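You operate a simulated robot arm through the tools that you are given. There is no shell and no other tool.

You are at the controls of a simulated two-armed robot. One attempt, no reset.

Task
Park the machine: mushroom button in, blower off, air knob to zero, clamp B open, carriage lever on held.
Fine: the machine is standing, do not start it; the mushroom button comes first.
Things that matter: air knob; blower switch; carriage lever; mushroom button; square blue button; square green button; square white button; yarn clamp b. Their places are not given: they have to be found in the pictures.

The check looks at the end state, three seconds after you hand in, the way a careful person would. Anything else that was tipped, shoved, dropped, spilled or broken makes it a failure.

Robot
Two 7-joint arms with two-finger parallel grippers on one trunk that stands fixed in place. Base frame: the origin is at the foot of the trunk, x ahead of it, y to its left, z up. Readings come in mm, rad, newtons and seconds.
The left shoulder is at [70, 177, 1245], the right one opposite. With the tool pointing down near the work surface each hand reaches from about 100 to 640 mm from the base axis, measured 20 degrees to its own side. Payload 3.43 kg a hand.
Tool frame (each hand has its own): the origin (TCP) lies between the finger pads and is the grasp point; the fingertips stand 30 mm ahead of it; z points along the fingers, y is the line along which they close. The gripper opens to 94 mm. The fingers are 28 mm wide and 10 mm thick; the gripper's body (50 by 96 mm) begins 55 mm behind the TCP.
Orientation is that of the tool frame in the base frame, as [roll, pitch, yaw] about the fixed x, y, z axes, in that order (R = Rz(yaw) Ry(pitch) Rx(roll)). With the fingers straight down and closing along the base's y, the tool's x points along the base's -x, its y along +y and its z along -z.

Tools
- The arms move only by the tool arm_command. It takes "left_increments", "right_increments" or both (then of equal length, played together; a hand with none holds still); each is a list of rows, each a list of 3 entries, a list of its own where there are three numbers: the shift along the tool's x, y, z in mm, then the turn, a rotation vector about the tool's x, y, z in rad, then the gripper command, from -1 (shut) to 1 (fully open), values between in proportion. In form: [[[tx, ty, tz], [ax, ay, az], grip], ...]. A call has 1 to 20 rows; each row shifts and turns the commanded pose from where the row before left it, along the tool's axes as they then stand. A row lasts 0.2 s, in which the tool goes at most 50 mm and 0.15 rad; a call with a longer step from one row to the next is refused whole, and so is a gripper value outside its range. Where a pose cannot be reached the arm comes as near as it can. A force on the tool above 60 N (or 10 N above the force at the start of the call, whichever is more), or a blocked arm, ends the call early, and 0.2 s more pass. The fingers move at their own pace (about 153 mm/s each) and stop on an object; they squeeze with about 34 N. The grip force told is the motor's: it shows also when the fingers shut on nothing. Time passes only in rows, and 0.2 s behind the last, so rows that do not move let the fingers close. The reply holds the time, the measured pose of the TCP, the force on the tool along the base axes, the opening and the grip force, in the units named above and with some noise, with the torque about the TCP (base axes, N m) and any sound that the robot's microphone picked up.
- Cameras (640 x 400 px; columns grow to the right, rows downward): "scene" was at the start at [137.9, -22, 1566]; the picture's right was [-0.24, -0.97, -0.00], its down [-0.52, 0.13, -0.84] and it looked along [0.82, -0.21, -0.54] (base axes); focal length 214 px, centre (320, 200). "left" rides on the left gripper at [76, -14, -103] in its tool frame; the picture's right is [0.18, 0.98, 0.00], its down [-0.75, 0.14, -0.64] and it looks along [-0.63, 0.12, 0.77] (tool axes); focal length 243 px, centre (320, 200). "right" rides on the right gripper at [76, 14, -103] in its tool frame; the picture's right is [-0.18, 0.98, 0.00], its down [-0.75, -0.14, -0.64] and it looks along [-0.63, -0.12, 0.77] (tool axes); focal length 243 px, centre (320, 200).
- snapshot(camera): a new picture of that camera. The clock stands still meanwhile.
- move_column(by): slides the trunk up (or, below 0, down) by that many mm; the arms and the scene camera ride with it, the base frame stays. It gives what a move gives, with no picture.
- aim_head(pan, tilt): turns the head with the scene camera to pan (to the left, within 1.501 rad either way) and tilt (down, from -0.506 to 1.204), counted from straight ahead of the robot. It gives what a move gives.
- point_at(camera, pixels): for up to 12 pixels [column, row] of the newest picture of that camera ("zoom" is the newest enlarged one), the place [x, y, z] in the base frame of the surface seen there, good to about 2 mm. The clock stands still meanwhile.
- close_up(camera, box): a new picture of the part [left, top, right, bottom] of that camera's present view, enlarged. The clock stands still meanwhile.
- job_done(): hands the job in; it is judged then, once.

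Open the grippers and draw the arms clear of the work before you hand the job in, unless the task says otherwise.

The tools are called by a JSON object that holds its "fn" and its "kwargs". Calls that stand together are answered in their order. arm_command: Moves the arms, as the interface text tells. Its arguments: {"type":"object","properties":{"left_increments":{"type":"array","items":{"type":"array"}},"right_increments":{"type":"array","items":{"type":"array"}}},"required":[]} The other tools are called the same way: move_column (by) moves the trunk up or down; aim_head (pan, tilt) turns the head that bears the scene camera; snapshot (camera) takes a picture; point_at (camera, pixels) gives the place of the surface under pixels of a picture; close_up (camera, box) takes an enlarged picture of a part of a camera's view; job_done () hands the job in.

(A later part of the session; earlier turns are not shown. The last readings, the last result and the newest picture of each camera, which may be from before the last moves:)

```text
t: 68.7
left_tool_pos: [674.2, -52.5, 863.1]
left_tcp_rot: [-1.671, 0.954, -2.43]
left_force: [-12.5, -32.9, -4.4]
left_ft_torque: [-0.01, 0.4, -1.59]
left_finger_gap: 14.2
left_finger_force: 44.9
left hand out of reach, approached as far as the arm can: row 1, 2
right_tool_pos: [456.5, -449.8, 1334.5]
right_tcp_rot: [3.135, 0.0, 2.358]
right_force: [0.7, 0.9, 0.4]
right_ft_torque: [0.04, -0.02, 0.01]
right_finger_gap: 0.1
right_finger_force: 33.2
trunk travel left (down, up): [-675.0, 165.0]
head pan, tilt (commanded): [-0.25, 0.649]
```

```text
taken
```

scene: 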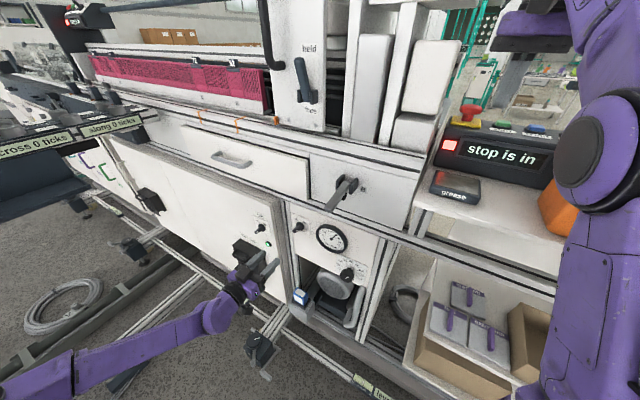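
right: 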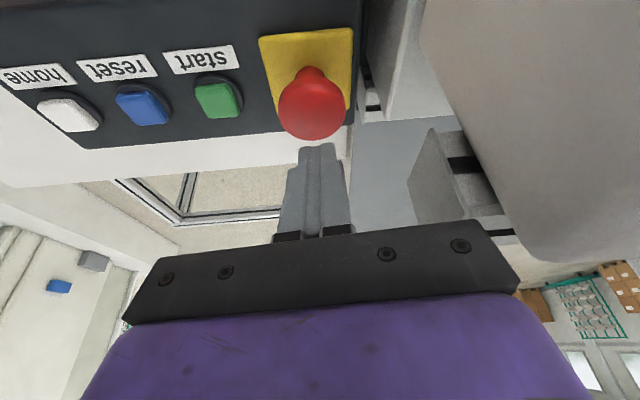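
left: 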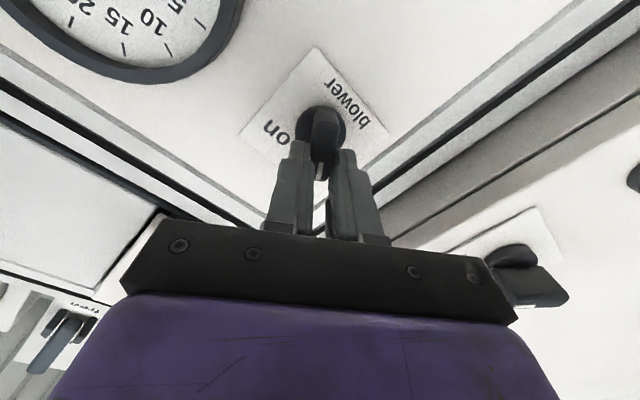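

The handle turned to about -35° with side force building up. I open the fingers and back straight out, then check the switch.

{"fn": "arm_command", "kwargs": {"left_increments": [[[0, 0, 0], [0, 0, 0], 0], [[0, 0, 0], [0, 0, 0], 0]]}}

{"fn": "close_up", "kwargs": {"camera": "left", "box": [230, 40, 410, 200]}}

{"fn": "close_up", "kwargs": {"camera": "scene", "box": [265, 200, 345, 260]}}

```text
t: 69.3
left_tool_pos: [679.2, -48.3, 864.4]
left_tcp_rot: [-1.667, 0.957, -2.419]
left_force: [-0.1, -0.1, 0.7]
left_ft_torque: [-0.03, 0.05, 0.07]
left_finger_gap: 47.0
left_finger_force: 0.1
right_tool_pos: [454.8, -446.9, 1335.4]
right_tcp_rot: [3.139, 0.004, 2.355]
right_force: [-0.7, 0.3, -0.8]
right_ft_torque: [0.01, -0.01, -0.01]
right_finger_gap: 0.0
right_finger_force: 33.1
trunk travel left (down, up): [-675.0, 165.0]
head pan, tilt (commanded): [-0.25, 0.649]
```

```text
2.50 times, centred on (320, 120) of left
```

zoom: 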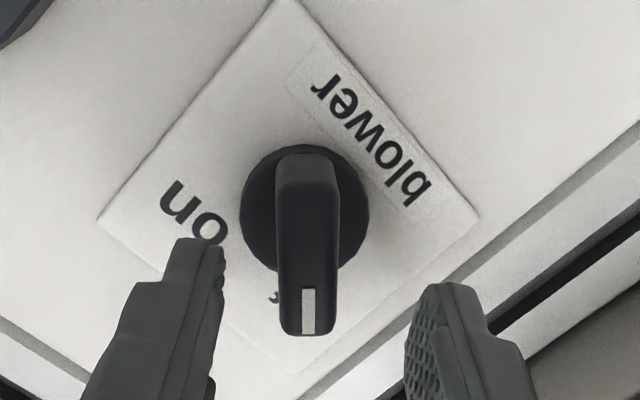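

```text
6.67 times, centred on (305, 230) of scene
```

zoom: 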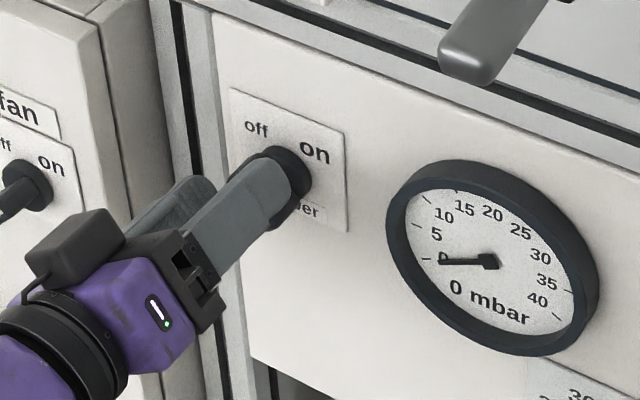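

The blower handle now points to "off" and the gauge shows 0 mbar. I retract straight back.

{"fn": "arm_command", "kwargs": {"left_increments": [[[0, 0, -20], [0, 0, 0], 0], [[0, 0, -35], [0, 0, 0], 0], [[0, 0, -40], [0, 0, 0], 0], [[0, 0, -40], [0, 0, 0], 0]]}}

{"fn": "close_up", "kwargs": {"camera": "scene", "box": [265, 200, 385, 300]}}

{"fn": "snapshot", "kwargs": {"camera": "left"}}

```text
t: 70.3
left_tool_pos: [582.8, 49.0, 872.0]
left_tcp_rot: [-1.661, 0.951, -2.415]
left_force: [-0.3, 0.6, -0.2]
left_ft_torque: [-0.01, 0.04, 0.0]
left_finger_gap: 46.9
left_finger_force: 0.1
right_tool_pos: [457.4, -440.7, 1337.1]
right_tcp_rot: [3.139, 0.006, 2.358]
right_force: [0.1, 0.7, 0.6]
right_ft_torque: [0.03, -0.01, -0.02]
right_finger_gap: 0.0
right_finger_force: 33.1
trunk travel left (down, up): [-675.0, 165.0]
head pan, tilt (commanded): [-0.25, 0.649]
```

```text
4.00 times, centred on (325, 250) of scene
```

zoom: 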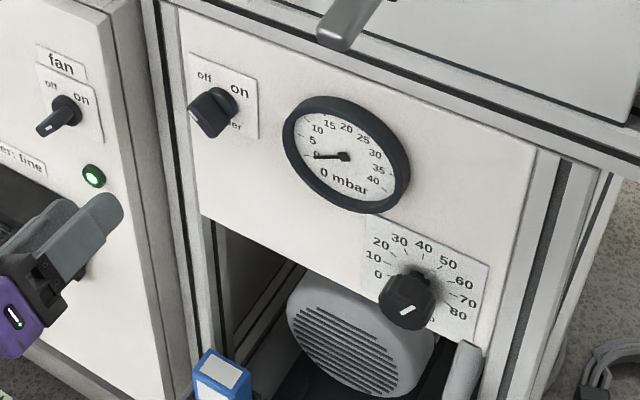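

```text
taken
```

left: 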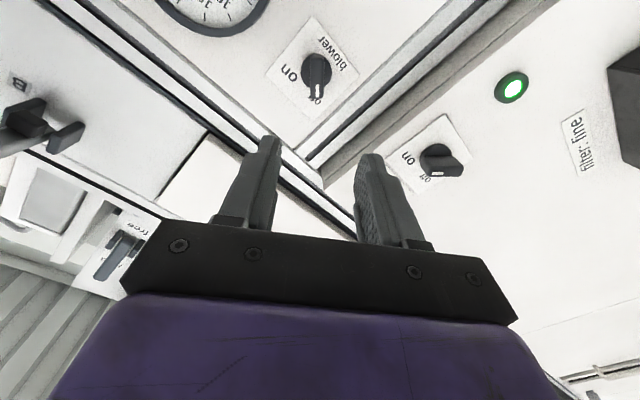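

Blower is off; the fan stays on untouched. Now I roll the tool back to level and bring the left hand over in front of the air knob (u≈226, z≈733).

{"fn": "arm_command", "kwargs": {"left_increments": [[[0, 0, 0], [0, 0, 0.122], 0.4], [[0, 0, 0], [0, 0, 0.122], 0.4], [[0, 0, 0], [0, 0, 0.122], 0.4], [[0, 0, 0], [0, 0, 0.122], 0.4], [[0, 0, 0], [0, 0, 0.122], 0.4], [[0, 0, 0], [0, -0.058, 0], 0.4]]}}

```text
t: 71.7
left_tool_pos: [583.4, 49.5, 870.1]
left_tcp_rot: [-0.779, 1.566, -1.55]
left_force: [-0.3, 0.2, -0.1]
left_ft_torque: [0.0, 0.01, 0.03]
left_finger_gap: 65.9
left_finger_force: 0.0
right_tool_pos: [457.3, -441.9, 1336.7]
right_tcp_rot: [3.14, 0.005, 2.357]
right_force: [-1.1, 0.2, 0.8]
right_ft_torque: [0.0, 0.01, -0.01]
right_finger_gap: 0.0
right_finger_force: 33.1
trunk travel left (down, up): [-675.0, 165.0]
head pan, tilt (commanded): [-0.25, 0.649]
```

Level again. I move down and then sideways to in front of the knob.

{"fn": "arm_command", "kwargs": {"left_increments": [[[46, 0, 0], [0, 0, 0], 0.4], [[46, 0, 0], [0, 0, 0], 0.4], [[45, 0, 0], [0, 0, 0], 0.4], [[0, -44, 10], [0, 0, 0], 0.4], [[0, -44, 10], [0, 0, 0], 0.4], [[0, -44, 10], [0, 0, 0], 0.4], [[0, -44, 10], [0, 0, 0], 0.4], [[0, -44, 10], [0, 0, 0], 0.4]]}}

{"fn": "snapshot", "kwargs": {"camera": "left"}}

{"fn": "snapshot", "kwargs": {"camera": "scene"}}

```text
t: 73.5
left_tool_pos: [462.2, -146.2, 757.8]
left_tcp_rot: [-0.933, 1.566, -1.704]
left_force: [-0.1, 0.4, -0.3]
left_ft_torque: [0.0, 0.02, 0.05]
left_finger_gap: 65.8
left_finger_force: 0.1
left hand out of reach, approached as far as the arm can: row 3
right_tool_pos: [457.7, -442.3, 1335.4]
right_tcp_rot: [3.14, 0.003, 2.356]
right_force: [0.6, -0.3, 0.0]
right_ft_torque: [0.0, 0.01, 0.01]
right_finger_gap: 0.2
right_finger_force: 32.9
trunk travel left (down, up): [-675.0, 165.0]
head pan, tilt (commanded): [-0.25, 0.649]
```

```text
taken
```

left: 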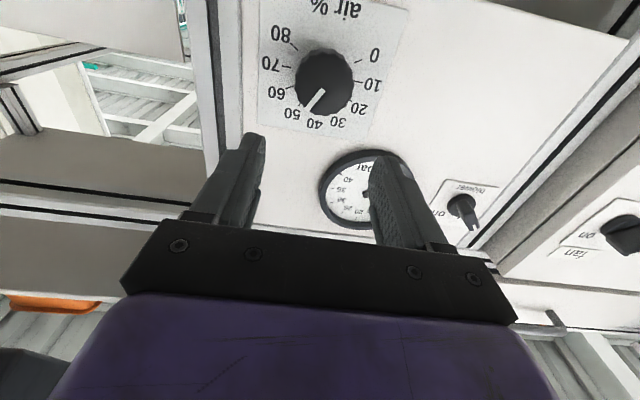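

```text
taken
```

scene: 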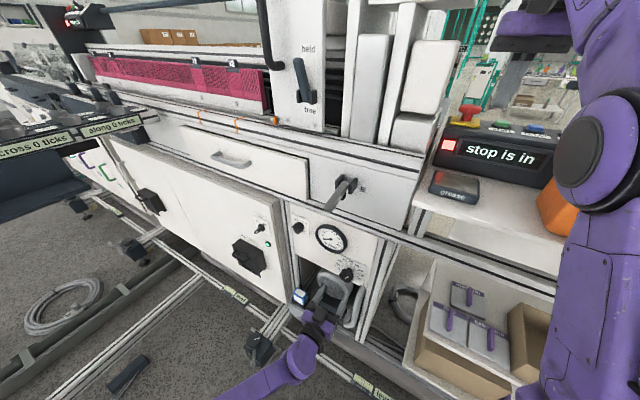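

The left camera shows the "air %" knob at (323,85). I enlarge to read the pointer.

{"fn": "close_up", "kwargs": {"camera": "left", "box": [250, 0, 410, 140]}}

{"fn": "point_at", "kwargs": {"camera": "zoom", "pixels": [[285, 240], [250, 280], [300, 215], [340, 220], [200, 230], [290, 140], [350, 290], [450, 60], [430, 150], [380, 220]]}}

```text
2.86 times, centred on (330, 70) of left
```

zoom: 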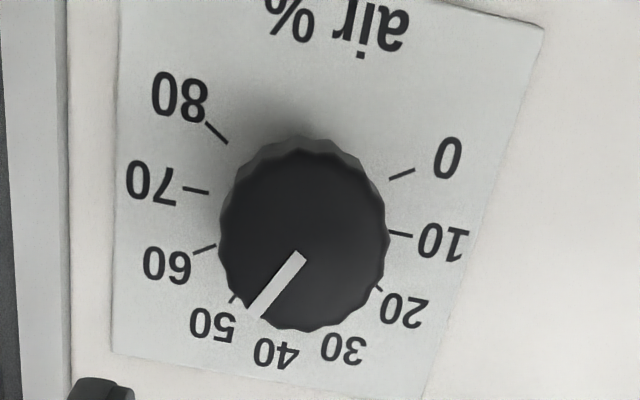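

```text
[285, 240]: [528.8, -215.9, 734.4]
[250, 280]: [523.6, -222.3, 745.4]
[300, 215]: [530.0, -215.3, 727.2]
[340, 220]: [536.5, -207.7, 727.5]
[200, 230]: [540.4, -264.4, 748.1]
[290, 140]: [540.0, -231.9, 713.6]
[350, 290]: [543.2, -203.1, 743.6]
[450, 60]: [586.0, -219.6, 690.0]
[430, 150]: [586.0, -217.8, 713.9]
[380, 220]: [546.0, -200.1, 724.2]
```

Pointer is at about 48–50. Before gripping I test the roll range in free space here: first +1.31 rad.

{"fn": "arm_command", "kwargs": {"left_increments": [[[0, 0, 0], [0, 0, 0.146], 0.4], [[0, 0, 0], [0, 0, 0.146], 0.4], [[0, 0, 0], [0, 0, 0.146], 0.4], [[0, 0, 0], [0, 0, 0.146], 0.4], [[0, 0, 0], [0, 0, 0.146], 0.4], [[0, 0, 0], [0, 0, 0.146], 0.4], [[0, 0, 0], [0, 0, 0.146], 0.4], [[0, 0, 0], [0, 0, 0.146], 0.4], [[0, 0, 0], [0, 0, 0.146], 0.4]]}}

```text
t: 75.5
left_tool_pos: [464.7, -144.6, 757.0]
left_tcp_rot: [1.568, 0.26, 0.8]
left_force: [0.2, -0.4, 0.7]
left_ft_torque: [0.0, 0.0, -0.01]
left_finger_gap: 65.9
left_finger_force: 0.1
right_tool_pos: [457.6, -441.6, 1336.7]
right_tcp_rot: [3.14, 0.006, 2.357]
right_force: [0.2, -0.1, -0.5]
right_ft_torque: [0.01, 0.0, 0.0]
right_finger_gap: 0.0
right_finger_force: 32.9
trunk travel left (down, up): [-675.0, 165.0]
head pan, tilt (commanded): [-0.25, 0.649]
```

+75° reached without trouble. I test a bit further (+0.58 rad), so the later turn can avoid the troublesome negative side.

{"fn": "arm_command", "kwargs": {"left_increments": [[[0, 0, 0], [0, 0, 0.146], 0.4], [[0, 0, 0], [0, 0, 0.146], 0.4], [[0, 0, 0], [0, 0, 0.146], 0.4], [[0, 0, 0], [0, 0, 0.146], 0.4]]}}

```text
t: 76.5
left_tool_pos: [464.3, -143.9, 757.2]
left_tcp_rot: [1.567, -0.324, 0.803]
left_force: [0.5, -0.2, 0.7]
left_ft_torque: [0.01, -0.02, 0.02]
left_finger_gap: 66.0
left_finger_force: 0.1
right_tool_pos: [458.2, -441.2, 1335.1]
right_tcp_rot: [3.14, 0.006, 2.355]
right_force: [-0.3, -0.4, -0.6]
right_ft_torque: [-0.02, 0.02, 0.0]
right_finger_gap: 0.2
right_finger_force: 32.8
trunk travel left (down, up): [-675.0, 165.0]
head pan, tilt (commanded): [-0.25, 0.649]
```

Still fine. I go on to about +150° so that the turn ends near the known-good level orientation.

{"fn": "arm_command", "kwargs": {"left_increments": [[[0, 0, 0], [0, 0, 0.146], 0.4], [[0, 0, 0], [0, 0, 0.146], 0.4], [[0, 0, 0], [0, 0, 0.146], 0.4], [[0, 0, 0], [0, 0, 0.146], 0.4], [[0, 0, 0], [0, 0, 0.146], 0.4]]}}

{"fn": "snapshot", "kwargs": {"camera": "left"}}

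{"fn": "close_up", "kwargs": {"camera": "scene", "box": [265, 220, 385, 340]}}

```text
t: 77.7
left_tool_pos: [464.5, -144.3, 757.1]
left_tcp_rot: [1.564, -1.054, 0.806]
left_force: [0.4, 0.1, 0.0]
left_ft_torque: [0.01, 0.01, -0.01]
left_finger_gap: 65.7
left_finger_force: 0.1
right_tool_pos: [458.4, -441.6, 1335.8]
right_tcp_rot: [3.141, 0.005, 2.355]
right_force: [-0.2, -0.4, -0.8]
right_ft_torque: [0.0, -0.05, 0.0]
right_finger_gap: 0.1
right_finger_force: 33.3
trunk travel left (down, up): [-675.0, 165.0]
head pan, tilt (commanded): [-0.25, 0.649]
```

```text
taken
```

left: 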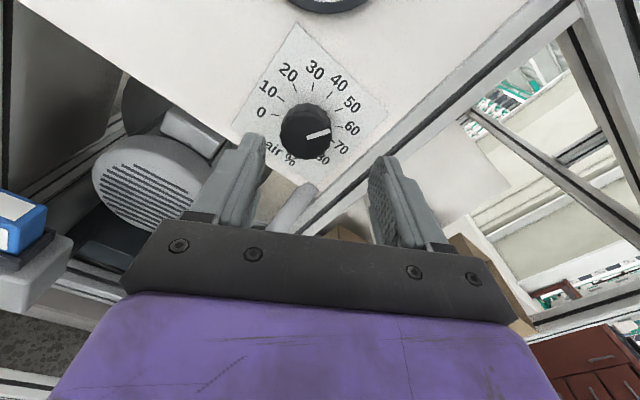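

```text
3.33 times, centred on (325, 280) of scene
```

zoom: 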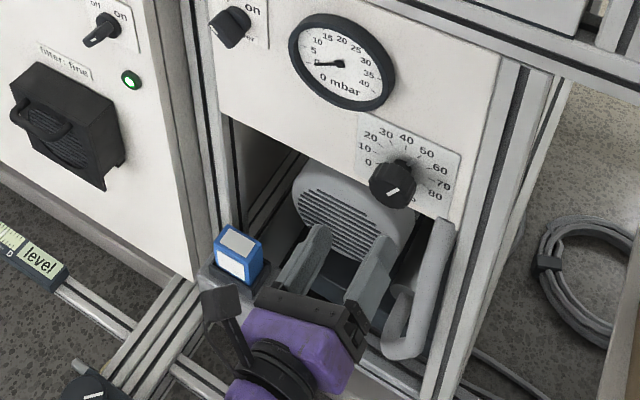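

The roll reached +150° exactly. I check the positions of the blue box and the tube near the gripper's path.

{"fn": "point_at", "kwargs": {"camera": "zoom", "pixels": [[235, 240], [235, 265], [255, 255], [220, 285], [435, 235], [410, 310], [400, 350], [360, 250], [310, 180], [388, 190], [440, 225]]}}

```text
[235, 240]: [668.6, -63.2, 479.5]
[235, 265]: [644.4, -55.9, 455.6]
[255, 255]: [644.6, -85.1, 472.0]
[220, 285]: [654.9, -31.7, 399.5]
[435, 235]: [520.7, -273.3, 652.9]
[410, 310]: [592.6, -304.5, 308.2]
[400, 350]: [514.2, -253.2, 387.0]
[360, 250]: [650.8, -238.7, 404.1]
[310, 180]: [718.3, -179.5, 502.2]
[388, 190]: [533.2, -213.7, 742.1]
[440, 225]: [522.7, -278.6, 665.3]
```

Those are far below (z≤665 vs knob 733). I lower 24 mm to the knob axis and advance partway with the fingers open 66 mm.

{"fn": "arm_command", "kwargs": {"left_increments": [[[-10.5, -6, 0], [0, 0, 0], 0.4], [[-10.5, -6, 0], [0, 0, 0], 0.4], [[0, 0, 25], [0, 0, 0], 0.4], [[0, 0, 25], [0, 0, 0], 0.4]]}}

{"fn": "snapshot", "kwargs": {"camera": "left"}}

{"fn": "close_up", "kwargs": {"camera": "scene", "box": [305, 230, 385, 300]}}

```text
t: 78.7
left_tool_pos: [499.4, -179.7, 732.7]
left_tcp_rot: [1.564, -1.053, 0.807]
left_force: [-0.5, 0.3, -0.7]
left_ft_torque: [0.03, -0.02, -0.01]
left_finger_gap: 65.6
left_finger_force: 0.1
right_tool_pos: [457.5, -443.3, 1335.0]
right_tcp_rot: [3.14, 0.004, 2.356]
right_force: [0.4, -0.4, 0.1]
right_ft_torque: [-0.04, -0.01, -0.02]
right_finger_gap: 0.1
right_finger_force: 33.0
trunk travel left (down, up): [-675.0, 165.0]
head pan, tilt (commanded): [-0.25, 0.649]
```

```text
taken
```

left: 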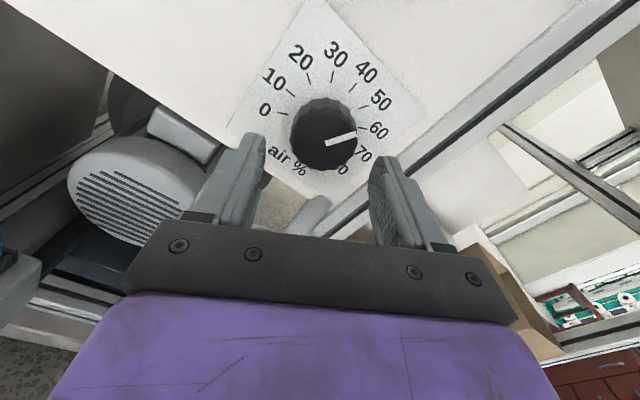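

```text
5.71 times, centred on (345, 265) of scene
```

zoom: 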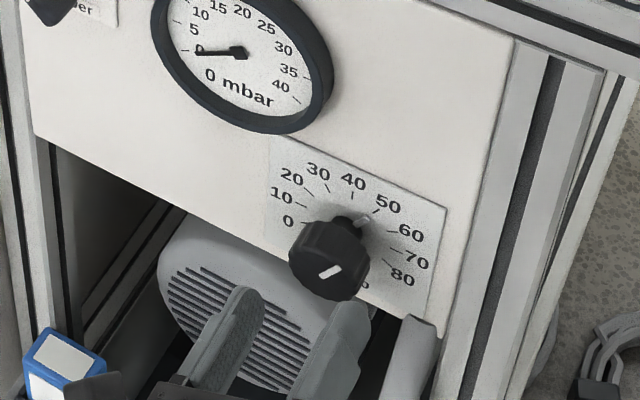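

Aligned: u=226, z=733. The knob lies midway between the fingers. I advance 46 mm so the pads flank the knob.

{"fn": "arm_command", "kwargs": {"left_increments": [[[0, 0, 16], [0, 0, 0], 0.4], [[0, 0, 16], [0, 0, 0], 0.4], [[0, 0, 14], [0, 0, 0], 0.4], [[0, 0, 0], [0, 0, 0], 0.4]]}}

{"fn": "snapshot", "kwargs": {"camera": "left"}}

{"fn": "close_up", "kwargs": {"camera": "scene", "box": [305, 230, 385, 300]}}

```text
t: 79.7
left_tool_pos: [531.6, -211.6, 734.5]
left_tcp_rot: [1.562, -1.053, 0.808]
left_force: [0.6, 0.4, 0.0]
left_ft_torque: [-0.03, 0.02, 0.0]
left_finger_gap: 66.0
left_finger_force: 0.1
right_tool_pos: [457.1, -442.0, 1335.8]
right_tcp_rot: [3.14, 0.007, 2.356]
right_force: [-0.5, -0.1, -0.6]
right_ft_torque: [-0.02, 0.03, 0.0]
right_finger_gap: 0.0
right_finger_force: 33.0
trunk travel left (down, up): [-675.0, 165.0]
head pan, tilt (commanded): [-0.25, 0.649]
```

```text
taken
```

left: 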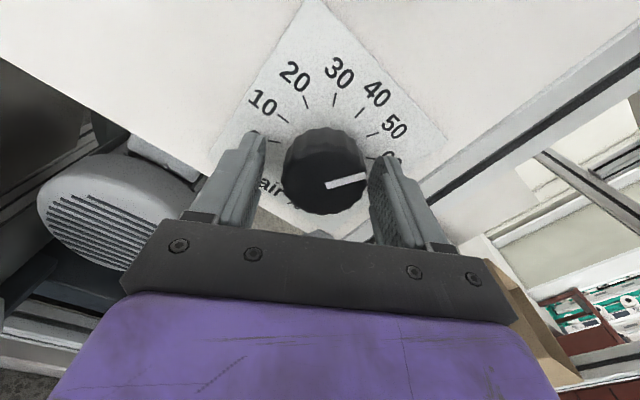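

```text
5.71 times, centred on (345, 265) of scene
```

zoom: 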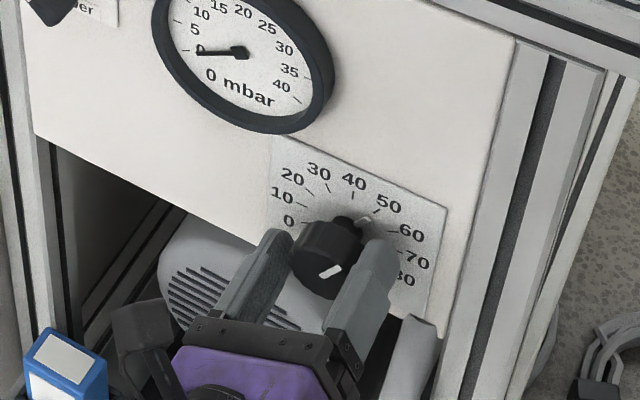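

The knob is centred between the pads. I close on it.

{"fn": "arm_command", "kwargs": {"left_increments": [[[0, 0, 0], [0, 0, 0], -0.2], [[0, 0, 0], [0, 0, 0], -1], [[0, 0, 0], [0, 0, 0], -1]]}}

{"fn": "snapshot", "kwargs": {"camera": "left"}}

```text
t: 80.5
left_tool_pos: [531.5, -213.7, 736.0]
left_tcp_rot: [1.56, -1.052, 0.807]
left_force: [-3.4, -6.8, 4.0]
left_ft_torque: [-0.09, -0.04, -0.38]
left_finger_gap: 47.0
left_finger_force: 45.6
right_tool_pos: [455.5, -443.3, 1336.9]
right_tcp_rot: [3.141, 0.006, 2.357]
right_force: [-0.9, 0.3, 0.5]
right_ft_torque: [-0.04, -0.01, 0.01]
right_finger_gap: 0.0
right_finger_force: 33.6
trunk travel left (down, up): [-675.0, 165.0]
head pan, tilt (commanded): [-0.25, 0.649]
```

```text
taken
```

left: 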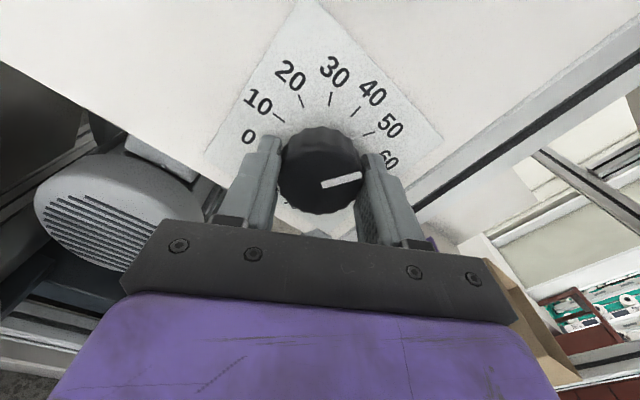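

Knob held (47 mm). I turn counter-clockwise by 0.73 rad first and check.

{"fn": "arm_command", "kwargs": {"left_increments": [[[0, 0, 0], [0, 0, -0.146], -1], [[0, 0, 0], [0, 0, -0.146], -1], [[0, 0, 0], [0, 0, -0.146], -1], [[0, 0, 0], [0, 0, -0.146], -1], [[0, 0, 0], [0, 0, -0.146], -1]]}}

{"fn": "snapshot", "kwargs": {"camera": "left"}}

{"fn": "close_up", "kwargs": {"camera": "scene", "box": [305, 230, 385, 300]}}

```text
t: 81.7
left_tool_pos: [529.8, -212.7, 734.8]
left_tcp_rot: [1.566, -0.322, 0.8]
left_force: [-6.9, -11.0, 8.3]
left_ft_torque: [-0.03, -0.04, 0.04]
left_finger_gap: 47.2
left_finger_force: 45.2
right_tool_pos: [455.3, -443.4, 1336.7]
right_tcp_rot: [3.139, 0.005, 2.356]
right_force: [-0.2, 0.7, -1.2]
right_ft_torque: [-0.02, 0.0, 0.01]
right_finger_gap: 0.1
right_finger_force: 33.2
trunk travel left (down, up): [-675.0, 165.0]
head pan, tilt (commanded): [-0.25, 0.649]
```

```text
taken
```

left: 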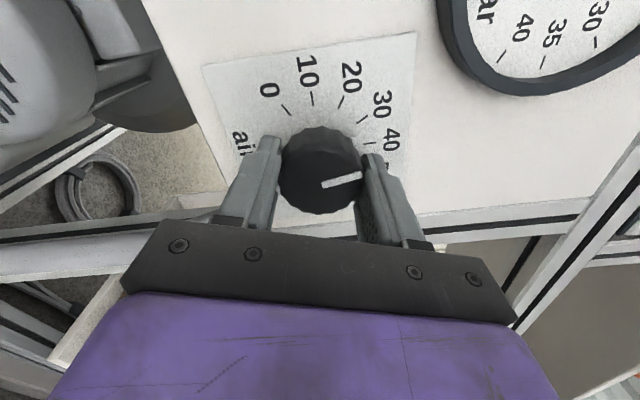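

```text
5.71 times, centred on (345, 265) of scene
```

zoom: 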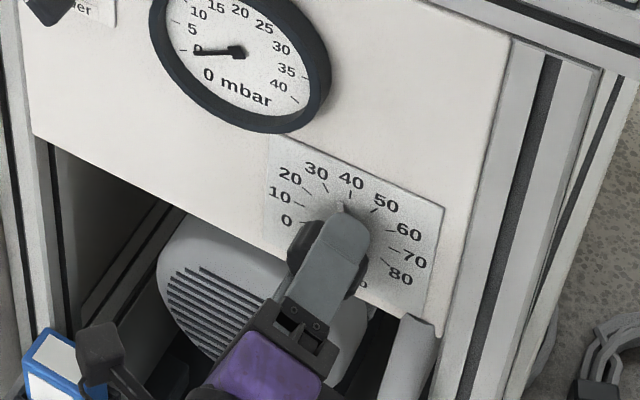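

The knob turns with the hand (mark unchanged relative to the fingers; pointer now near 35). I keep turning.

{"fn": "arm_command", "kwargs": {"left_increments": [[[0, 0, 0], [0, 0, -0.146], -1], [[0, 0, 0], [0, 0, -0.146], -1], [[0, 0, 0], [0, 0, -0.146], -1], [[0, 0, 0], [0, 0, -0.146], -1], [[0, 0, 0], [0, 0, -0.146], -1], [[0, 0, 0], [0, 0, -0.146], -1], [[0, 0, 0], [0, 0, -0.146], -1]]}}

{"fn": "snapshot", "kwargs": {"camera": "left"}}

```text
t: 83.3
left_tool_pos: [530.9, -212.5, 734.7]
left_tcp_rot: [1.565, 0.704, 0.798]
left_force: [-13.6, -7.6, 3.3]
left_ft_torque: [0.19, 0.13, -0.06]
left_finger_gap: 47.2
left_finger_force: 45.1
right_tool_pos: [455.2, -443.7, 1336.2]
right_tcp_rot: [3.138, 0.005, 2.356]
right_force: [-0.1, -0.3, -0.6]
right_ft_torque: [0.0, -0.01, -0.01]
right_finger_gap: 0.0
right_finger_force: 32.9
trunk travel left (down, up): [-675.0, 165.0]
head pan, tilt (commanded): [-0.25, 0.649]
```

```text
taken
```

left: 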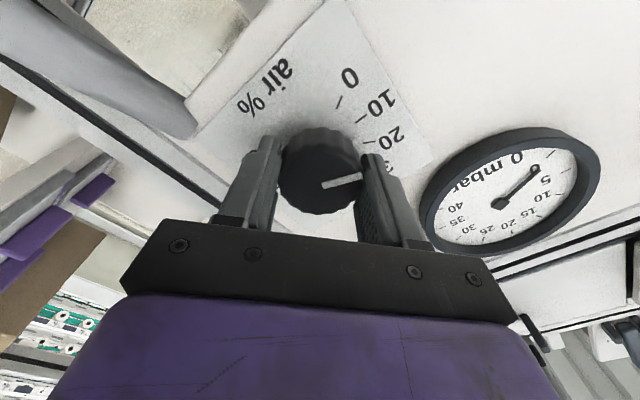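

Turned ~100°, pointer near 16. I continue 0.73 rad and check closely.

{"fn": "arm_command", "kwargs": {"left_increments": [[[0, 0, 0], [0, 0, -0.146], -1], [[0, 0, 0], [0, 0, -0.146], -1], [[0, 0, 0], [0, 0, -0.146], -1], [[0, 0, 0], [0, 0, -0.146], -1], [[0, 0, 0], [0, 0, -0.146], -1]]}}

{"fn": "snapshot", "kwargs": {"camera": "left"}}

```text
t: 84.5
left_tool_pos: [531.2, -212.1, 733.3]
left_tcp_rot: [1.548, 1.433, 0.776]
left_force: [-17.4, -10.5, -0.3]
left_ft_torque: [0.62, 0.64, -0.43]
left_finger_gap: 46.9
left_finger_force: 45.2
right_tool_pos: [455.0, -444.4, 1337.3]
right_tcp_rot: [3.138, 0.005, 2.356]
right_force: [0.4, -1.1, -0.5]
right_ft_torque: [-0.01, -0.01, -0.03]
right_finger_gap: 0.0
right_finger_force: 33.5
trunk travel left (down, up): [-675.0, 165.0]
head pan, tilt (commanded): [-0.25, 0.649]
```

```text
taken
```

left: 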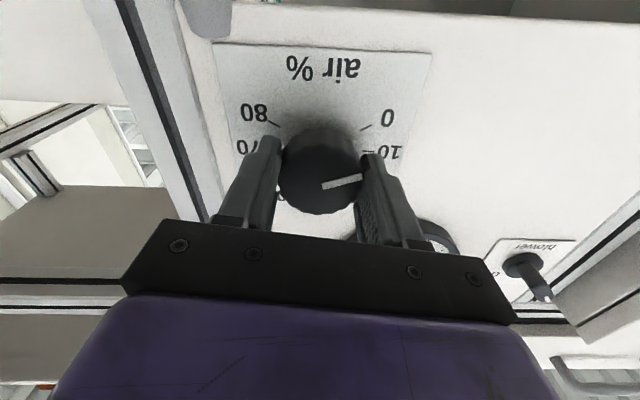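

About 142° turned; pointer close to 0. I turn the rest in small steps, watching for the end stop.

{"fn": "arm_command", "kwargs": {"left_increments": [[[0, 0, 0], [0, 0, -0.05], -1], [[0, 0, 0], [0, 0, -0.05], -1]]}}

{"fn": "close_up", "kwargs": {"camera": "left", "box": [220, 40, 420, 220]}}

```text
t: 85.1
left_tool_pos: [529.8, -213.2, 734.0]
left_tcp_rot: [1.501, 1.528, 0.729]
left_force: [-18.4, -10.5, -3.9]
left_ft_torque: [0.35, 0.38, -0.72]
left_finger_gap: 47.0
left_finger_force: 44.9
right_tool_pos: [455.5, -444.4, 1335.3]
right_tcp_rot: [3.139, 0.006, 2.356]
right_force: [0.2, 0.4, -0.1]
right_ft_torque: [0.01, 0.01, 0.0]
right_finger_gap: 0.2
right_finger_force: 33.1
trunk travel left (down, up): [-675.0, 165.0]
head pan, tilt (commanded): [-0.25, 0.649]
```

```text
2.22 times, centred on (320, 130) of left
```

zoom: 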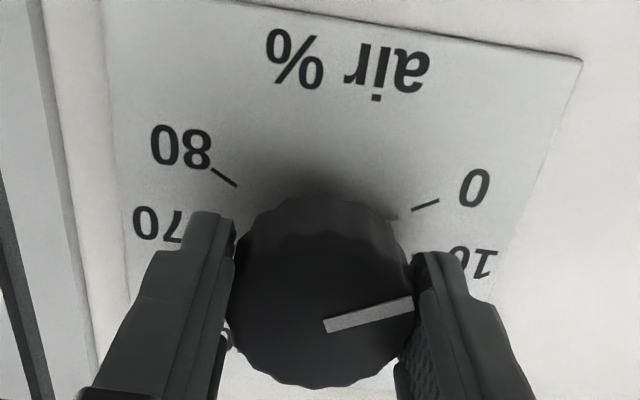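

The pointer tip at (390,217) now lines up with the 0 tick. I measure the mark's direction to be exact.

{"fn": "point_at", "kwargs": {"camera": "zoom", "pixels": [[335, 323], [370, 313], [402, 304], [390, 218], [425, 205], [437, 200], [412, 210], [237, 185], [212, 170], [320, 300]]}}

```text
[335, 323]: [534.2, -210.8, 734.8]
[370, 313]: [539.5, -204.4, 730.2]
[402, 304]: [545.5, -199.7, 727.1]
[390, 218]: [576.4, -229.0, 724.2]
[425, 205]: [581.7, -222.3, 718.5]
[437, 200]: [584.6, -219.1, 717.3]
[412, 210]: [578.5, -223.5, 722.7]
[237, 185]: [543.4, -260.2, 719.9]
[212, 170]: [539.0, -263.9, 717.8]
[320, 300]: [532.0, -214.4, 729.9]
```

The mark is at ~115–118° versus the 0 tick at ~117–120°. I add a small 0.05 rad nudge and look at the axial torque.

{"fn": "arm_command", "kwargs": {"left_increments": [[[0, 0, 0], [0, 0, -0.05], -1]]}}

{"fn": "close_up", "kwargs": {"camera": "left", "box": [220, 40, 420, 220]}}

{"fn": "point_at", "kwargs": {"camera": "zoom", "pixels": [[335, 323], [370, 313], [402, 304], [390, 218], [425, 205], [437, 200], [412, 210]]}}

```text
t: 85.5
left_tool_pos: [530.9, -212.6, 733.8]
left_tcp_rot: [-1.254, 1.564, -2.026]
left_force: [-18.3, -10.8, -2.7]
left_ft_torque: [0.71, 0.74, -0.69]
left_finger_gap: 47.2
left_finger_force: 45.0
right_tool_pos: [456.6, -444.4, 1336.5]
right_tcp_rot: [3.138, 0.006, 2.356]
right_force: [-0.5, 0.1, -0.3]
right_ft_torque: [0.01, -0.01, -0.01]
right_finger_gap: 0.2
right_finger_force: 32.8
trunk travel left (down, up): [-675.0, 165.0]
head pan, tilt (commanded): [-0.25, 0.649]
```

```text
2.22 times, centred on (320, 130) of left
```

zoom: 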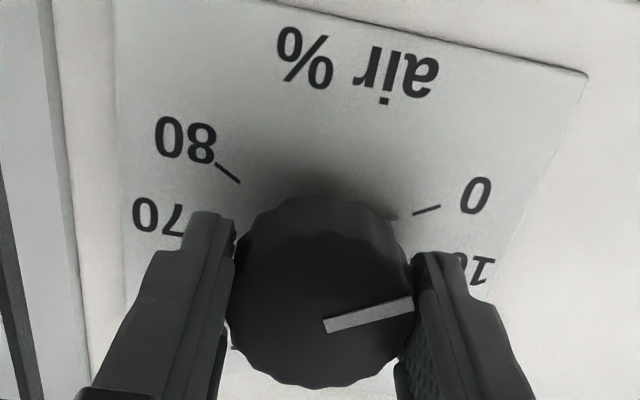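

```text
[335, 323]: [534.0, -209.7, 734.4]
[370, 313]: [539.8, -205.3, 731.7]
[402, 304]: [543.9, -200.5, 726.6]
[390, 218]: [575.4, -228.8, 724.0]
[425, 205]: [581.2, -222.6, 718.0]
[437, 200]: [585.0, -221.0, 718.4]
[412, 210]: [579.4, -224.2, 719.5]
```

The mark now measures ~120° left of top, matching the 0 tick. I open the fingers and back off straight, then inspect.

{"fn": "arm_command", "kwargs": {"left_increments": [[[0, 0, 0], [0, 0, 0], 0.4], [[0, 0, 0], [0, 0, 0], 0.4], [[0, 0, -20], [0, 0, 0], 0.4], [[0, 0, -35], [0, 0, 0], 0.4], [[0, 0, -35], [0, 0, 0], 0.4]]}}

{"fn": "close_up", "kwargs": {"camera": "left", "box": [230, 0, 410, 150]}}

{"fn": "close_up", "kwargs": {"camera": "scene", "box": [325, 245, 370, 295]}}

```text
t: 86.7
left_tool_pos: [466.9, -147.6, 732.3]
left_tcp_rot: [-1.101, 1.56, -1.87]
left_force: [-0.3, -0.4, -0.7]
left_ft_torque: [0.01, 0.04, -0.02]
left_finger_gap: 66.1
left_finger_force: 0.2
right_tool_pos: [456.8, -441.6, 1337.0]
right_tcp_rot: [3.141, 0.006, 2.356]
right_force: [0.3, -0.4, -1.1]
right_ft_torque: [-0.02, -0.01, 0.04]
right_finger_gap: 0.0
right_finger_force: 32.8
trunk travel left (down, up): [-675.0, 165.0]
head pan, tilt (commanded): [-0.25, 0.649]
```

```text
2.67 times, centred on (320, 75) of left
```

zoom: 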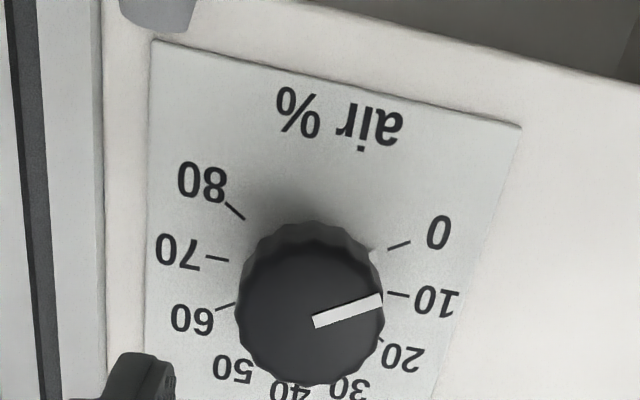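

```text
8.00 times, centred on (348, 270) of scene
```

zoom: 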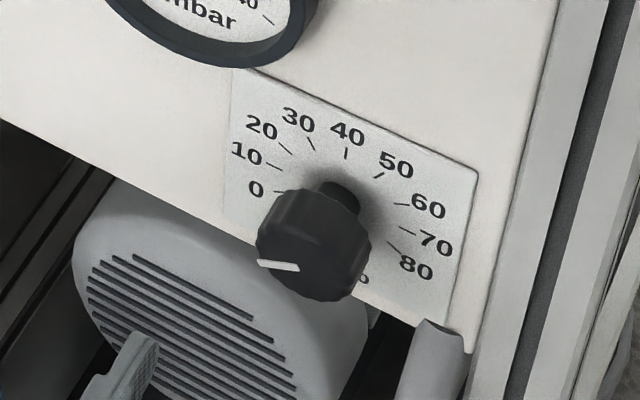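

The pointer tip (372,257) lies against the 0 tick (398,246). I measure it once more from the left camera zoom and scene.

{"fn": "point_at", "kwargs": {"camera": "zoom", "pixels": [[262, 264], [270, 265], [278, 266], [286, 267], [294, 268], [278, 192], [345, 155], [395, 247]]}}

{"fn": "close_up", "kwargs": {"camera": "left", "box": [230, 0, 410, 150]}}

{"fn": "point_at", "kwargs": {"camera": "zoom", "pixels": [[320, 320], [332, 316], [345, 311], [358, 306], [372, 301], [372, 257], [390, 249], [408, 242], [242, 217], [230, 207]]}}

```text
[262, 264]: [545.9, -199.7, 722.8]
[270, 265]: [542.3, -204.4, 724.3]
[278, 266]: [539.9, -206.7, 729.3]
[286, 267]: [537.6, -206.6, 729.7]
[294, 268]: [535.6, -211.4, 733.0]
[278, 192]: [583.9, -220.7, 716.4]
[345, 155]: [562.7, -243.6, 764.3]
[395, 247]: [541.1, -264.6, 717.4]
```

```text
2.67 times, centred on (320, 75) of left
```

zoom: 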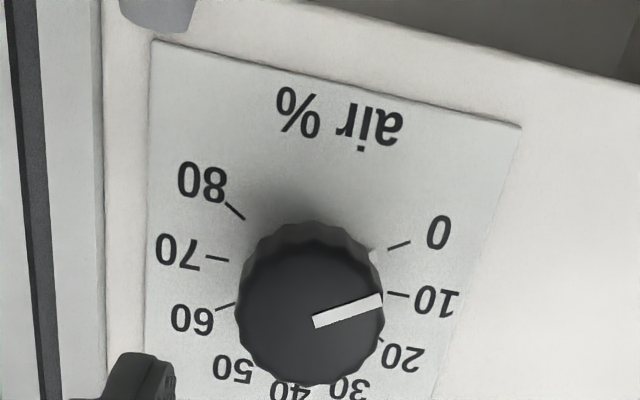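

```text
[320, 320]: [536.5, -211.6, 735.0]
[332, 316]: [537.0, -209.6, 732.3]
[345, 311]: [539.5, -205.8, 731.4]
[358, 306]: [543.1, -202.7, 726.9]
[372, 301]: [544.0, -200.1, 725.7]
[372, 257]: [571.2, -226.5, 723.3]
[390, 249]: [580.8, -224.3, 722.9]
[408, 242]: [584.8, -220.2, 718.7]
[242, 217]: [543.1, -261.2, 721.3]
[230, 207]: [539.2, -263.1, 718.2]
```

The air knob sits on 0. Now I re-inspect clamp B, the carriage lever, the blower switch and the button box in enlarged views.

{"fn": "close_up", "kwargs": {"camera": "scene", "box": [320, 165, 370, 215]}}

{"fn": "close_up", "kwargs": {"camera": "scene", "box": [285, 205, 335, 250]}}

{"fn": "close_up", "kwargs": {"camera": "scene", "box": [270, 30, 350, 140]}}

{"fn": "close_up", "kwargs": {"camera": "scene", "box": [420, 90, 580, 210]}}

{"fn": "snapshot", "kwargs": {"camera": "left"}}

```text
8.00 times, centred on (345, 190) of scene
```

zoom: 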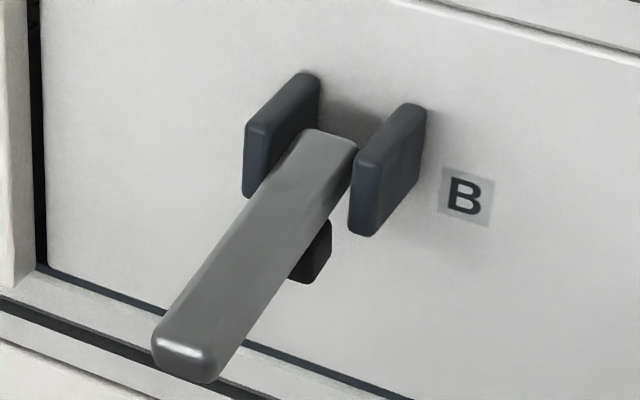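

```text
8.89 times, centred on (310, 228) of scene
```

zoom: 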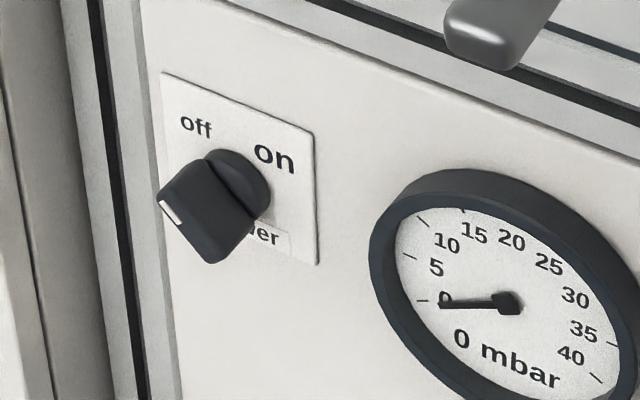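

```text
3.64 times, centred on (310, 85) of scene
```

zoom: 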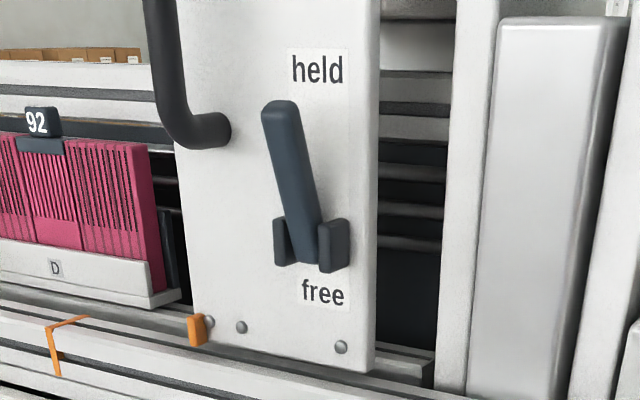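

```text
3.33 times, centred on (500, 150) of scene
```

zoom: 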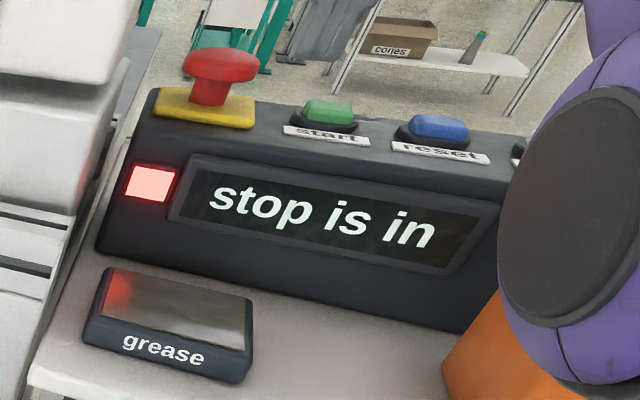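

```text
taken
```

left: 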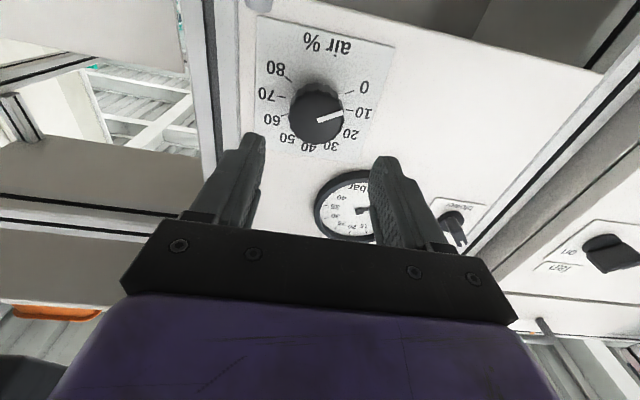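

All states look right. I measure the blower handle's final direction to make sure it is fully at "off".

{"fn": "close_up", "kwargs": {"camera": "scene", "box": [290, 210, 320, 240]}}

{"fn": "point_at", "kwargs": {"camera": "zoom", "pixels": [[175, 225], [195, 250], [240, 290], [280, 270], [230, 220], [170, 215], [250, 330], [300, 200]]}}

```text
13.33 times, centred on (305, 225) of scene
```

zoom: 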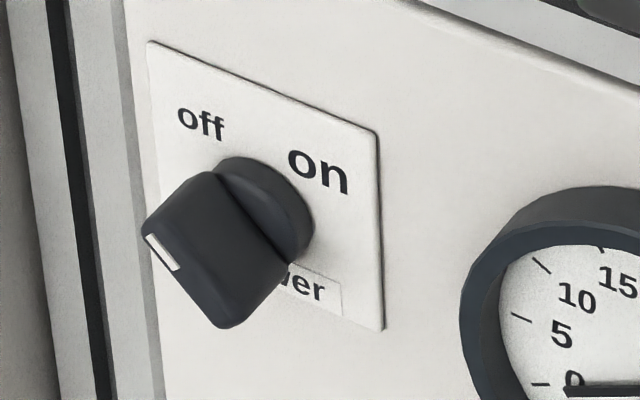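

```text
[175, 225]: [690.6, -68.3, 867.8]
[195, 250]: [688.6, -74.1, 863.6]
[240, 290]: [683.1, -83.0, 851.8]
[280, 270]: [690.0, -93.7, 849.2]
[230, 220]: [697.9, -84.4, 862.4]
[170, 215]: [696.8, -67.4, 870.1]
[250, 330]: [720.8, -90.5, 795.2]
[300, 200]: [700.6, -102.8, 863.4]
```

The handle's front edge runs along the "off" direction, so the blower is fully off. Now I draw the left hand back and aside, gripper open.

{"fn": "arm_command", "kwargs": {"left_increments": [[[0, 20, -15], [0, 0, 0], 0.6], [[0, 40, -10], [0, 0, 0], 0.8], [[0, 40, -10], [0, 0, 0], 1], [[0, 40, -10], [0, 0, 0], 1], [[0, 40, 0], [0, 0, 0], 1], [[0, 40, 0], [0, 0, 0], 1]]}}

{"fn": "snapshot", "kwargs": {"camera": "scene"}}

```text
t: 88.1
left_tool_pos: [575.3, 27.6, 731.1]
left_tcp_rot: [-1.264, 1.56, -2.031]
left_force: [-0.1, -0.7, -0.5]
left_ft_torque: [-0.01, 0.0, 0.01]
left_finger_gap: 93.9
left_finger_force: 0.0
left hand out of reach, approached as far as the arm can: row 6
right_tool_pos: [457.9, -442.1, 1335.3]
right_tcp_rot: [3.139, 0.005, 2.356]
right_force: [0.4, -1.0, 0.9]
right_ft_torque: [0.0, 0.02, 0.02]
right_finger_gap: 0.0
right_finger_force: 32.6
trunk travel left (down, up): [-675.0, 165.0]
head pan, tilt (commanded): [-0.25, 0.649]
```

```text
taken
```

scene: 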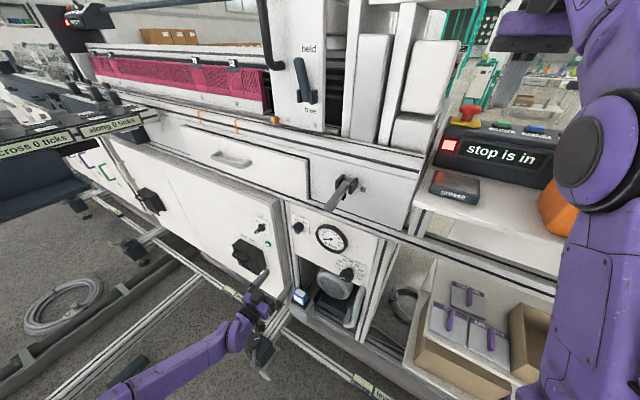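

I raise the trunk back by 150 mm (this lifts the right hand well off the table too) and open the right gripper.

{"fn": "move_column", "kwargs": {"by": 150}}

{"fn": "arm_command", "kwargs": {"left_increments": [[[-29.8, -25.2, 0.6], [0, 0, 0], -1], [[-29.8, -25.2, 0.6], [0, 0, 0], -1], [[-29.8, -25.2, 0.6], [0, 0, 0], -1], [[-29.8, -25.2, 0.6], [0, 0, 0], -1], [[-29.8, -25.2, 0.6], [0, 0, 0], -1]], "right_increments": [[[0, 0, 0], [0, 0, 0], 0], [[0, 0, 0], [0, 0, 0], 0], [[0, 0, 0], [0, 0, 0], 0], [[0, 0, 0], [0, 0, 0], 0], [[0, 0, 0], [0, 0, 0], 0]]}}

{"fn": "snapshot", "kwargs": {"camera": "left"}}

{"fn": "snapshot", "kwargs": {"camera": "scene"}}

```text
t: 89.9
left_tool_pos: [576.4, 25.2, 881.8]
left_tcp_rot: [-1.225, 1.56, -1.994]
left_force: [0.4, 1.3, 0.1]
left_ft_torque: [0.01, 0.0, 0.0]
left_finger_gap: 93.5
left_finger_force: 0.1
right_tool_pos: [457.0, -442.4, 1486.8]
right_tcp_rot: [3.141, 0.006, 2.356]
right_force: [0.3, -0.2, -0.6]
right_ft_torque: [0.0, 0.02, -0.02]
right_finger_gap: 0.0
right_finger_force: 33.1
trunk travel left (down, up): [-825.0, 15.0]
head pan, tilt (commanded): [-0.25, 0.649]
```

```text
t: 91.1
left_tool_pos: [491.1, -64.7, 1030.7]
left_tcp_rot: [-1.235, 1.562, -2.004]
left_force: [-0.2, -0.1, -0.1]
left_ft_torque: [0.03, 0.0, -0.01]
left_finger_gap: 0.0
left_finger_force: 32.9
right_tool_pos: [458.7, -443.9, 1485.3]
right_tcp_rot: [3.14, 0.006, 2.355]
right_force: [0.2, 1.0, -0.2]
right_ft_torque: [0.01, 0.02, -0.01]
right_finger_gap: 47.0
right_finger_force: 0.1
trunk travel left (down, up): [-825.0, 15.0]
head pan, tilt (commanded): [-0.25, 0.649]
```

```text
taken
```

left: 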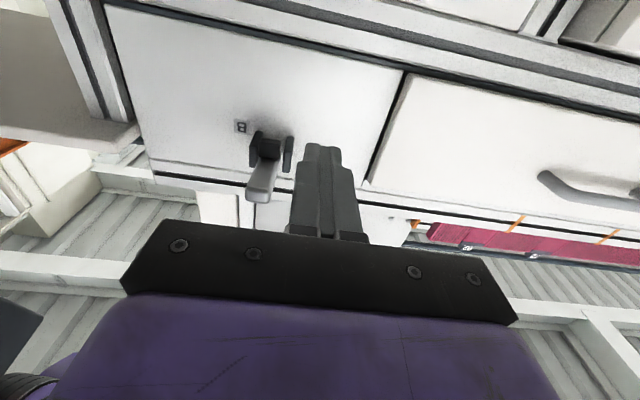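

```text
taken
```

scene: 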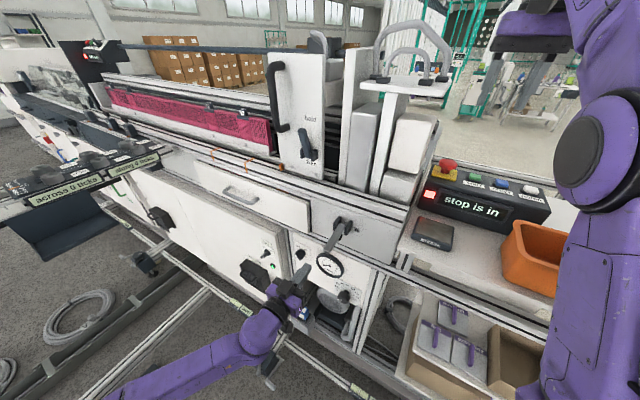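

The left camera sees the clamp from below at (265,160). I enlarge it to see the mechanism and measure its underside.

{"fn": "close_up", "kwargs": {"camera": "left", "box": [220, 90, 320, 220]}}

{"fn": "point_at", "kwargs": {"camera": "zoom", "pixels": [[260, 300], [270, 270], [280, 240], [285, 190], [285, 160], [260, 170], [310, 180], [250, 325], [235, 200], [345, 210]]}}

```text
3.08 times, centred on (270, 155) of left
```

zoom: 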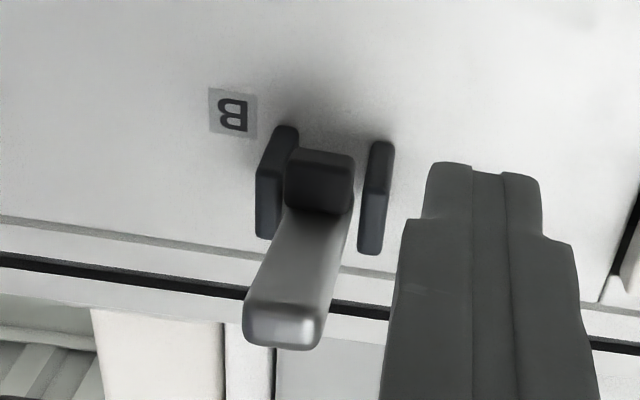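

```text
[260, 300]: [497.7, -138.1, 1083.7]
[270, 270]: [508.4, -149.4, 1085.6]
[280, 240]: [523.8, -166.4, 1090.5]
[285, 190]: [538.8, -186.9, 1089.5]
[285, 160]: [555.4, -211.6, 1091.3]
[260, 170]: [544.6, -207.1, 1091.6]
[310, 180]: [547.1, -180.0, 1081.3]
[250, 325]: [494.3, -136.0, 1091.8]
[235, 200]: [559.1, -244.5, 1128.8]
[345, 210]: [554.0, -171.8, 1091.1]
```

The dark jaw is fixed to the lever: with the lever down it pressed on the panel (closed), now it stands clear (open). To be sure it is fully at its stop, I place the closed fingertips under the lever's outer end for a gentle push check.

{"fn": "arm_command", "kwargs": {"left_increments": [[[-5, -20.7, 15], [0, 0, 0], -1], [[-5, -20.8, 16], [0, 0, 0], -1], [[-5, 0, 16], [0, 0, 0], -1]]}}

{"fn": "snapshot", "kwargs": {"camera": "left"}}

{"fn": "close_up", "kwargs": {"camera": "scene", "box": [280, 190, 400, 290]}}

```text
t: 91.9
left_tool_pos: [496.4, -127.1, 1048.2]
left_tcp_rot: [-1.246, 1.559, -2.016]
left_force: [0.9, 0.3, 1.1]
left_ft_torque: [-0.02, 0.01, -0.03]
left_finger_gap: 0.1
left_finger_force: 33.3
right_tool_pos: [459.0, -441.6, 1484.2]
right_tcp_rot: [3.141, 0.003, 2.354]
right_force: [0.2, 0.4, -0.6]
right_ft_torque: [-0.02, 0.02, 0.01]
right_finger_gap: 47.1
right_finger_force: 0.0
trunk travel left (down, up): [-825.0, 15.0]
head pan, tilt (commanded): [-0.25, 0.649]
```

```text
taken
```

left: 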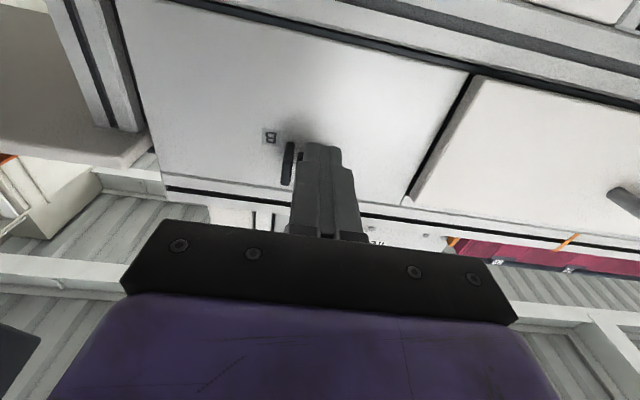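

```text
4.00 times, centred on (340, 240) of scene
```

zoom: 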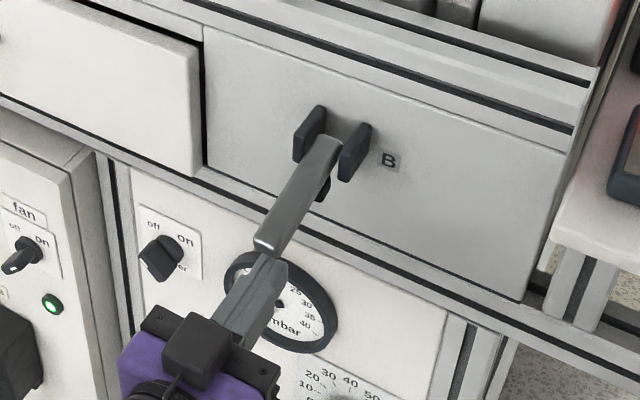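

Fingertips are under the lever's end with ~20 mm gap. I raise them in small steps and watch the force.

{"fn": "arm_command", "kwargs": {"left_increments": [[[-7, 0, 0], [0, 0, 0], -1], [[-7, 0, 0], [0, 0, 0], -1], [[-3, 0, 0], [0, 0, 0], -1], [[-3, 0, 0], [0, 0, 0], -1]]}}

{"fn": "close_up", "kwargs": {"camera": "scene", "box": [280, 190, 400, 290]}}

```text
t: 92.9
left_tool_pos: [495.7, -127.0, 1067.2]
left_tcp_rot: [-1.175, 1.561, -1.945]
left_force: [-0.7, -0.6, -0.5]
left_ft_torque: [0.0, 0.01, 0.0]
left_finger_gap: 0.0
left_finger_force: 33.2
right_tool_pos: [457.7, -441.9, 1486.3]
right_tcp_rot: [3.14, 0.005, 2.356]
right_force: [-0.2, -0.3, 0.1]
right_ft_torque: [0.01, 0.0, -0.02]
right_finger_gap: 47.2
right_finger_force: 0.0
trunk travel left (down, up): [-825.0, 15.0]
head pan, tilt (commanded): [-0.25, 0.649]
```

```text
4.00 times, centred on (340, 240) of scene
```

zoom: 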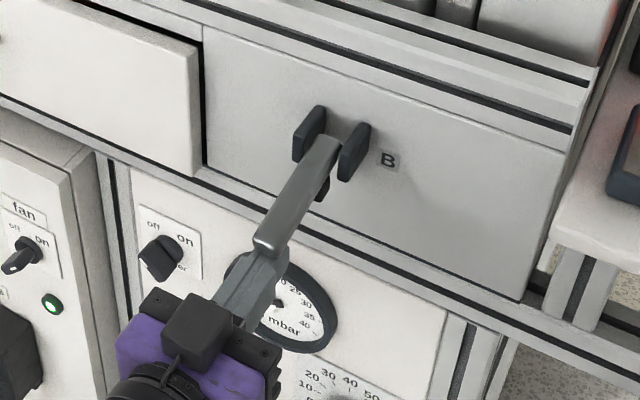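

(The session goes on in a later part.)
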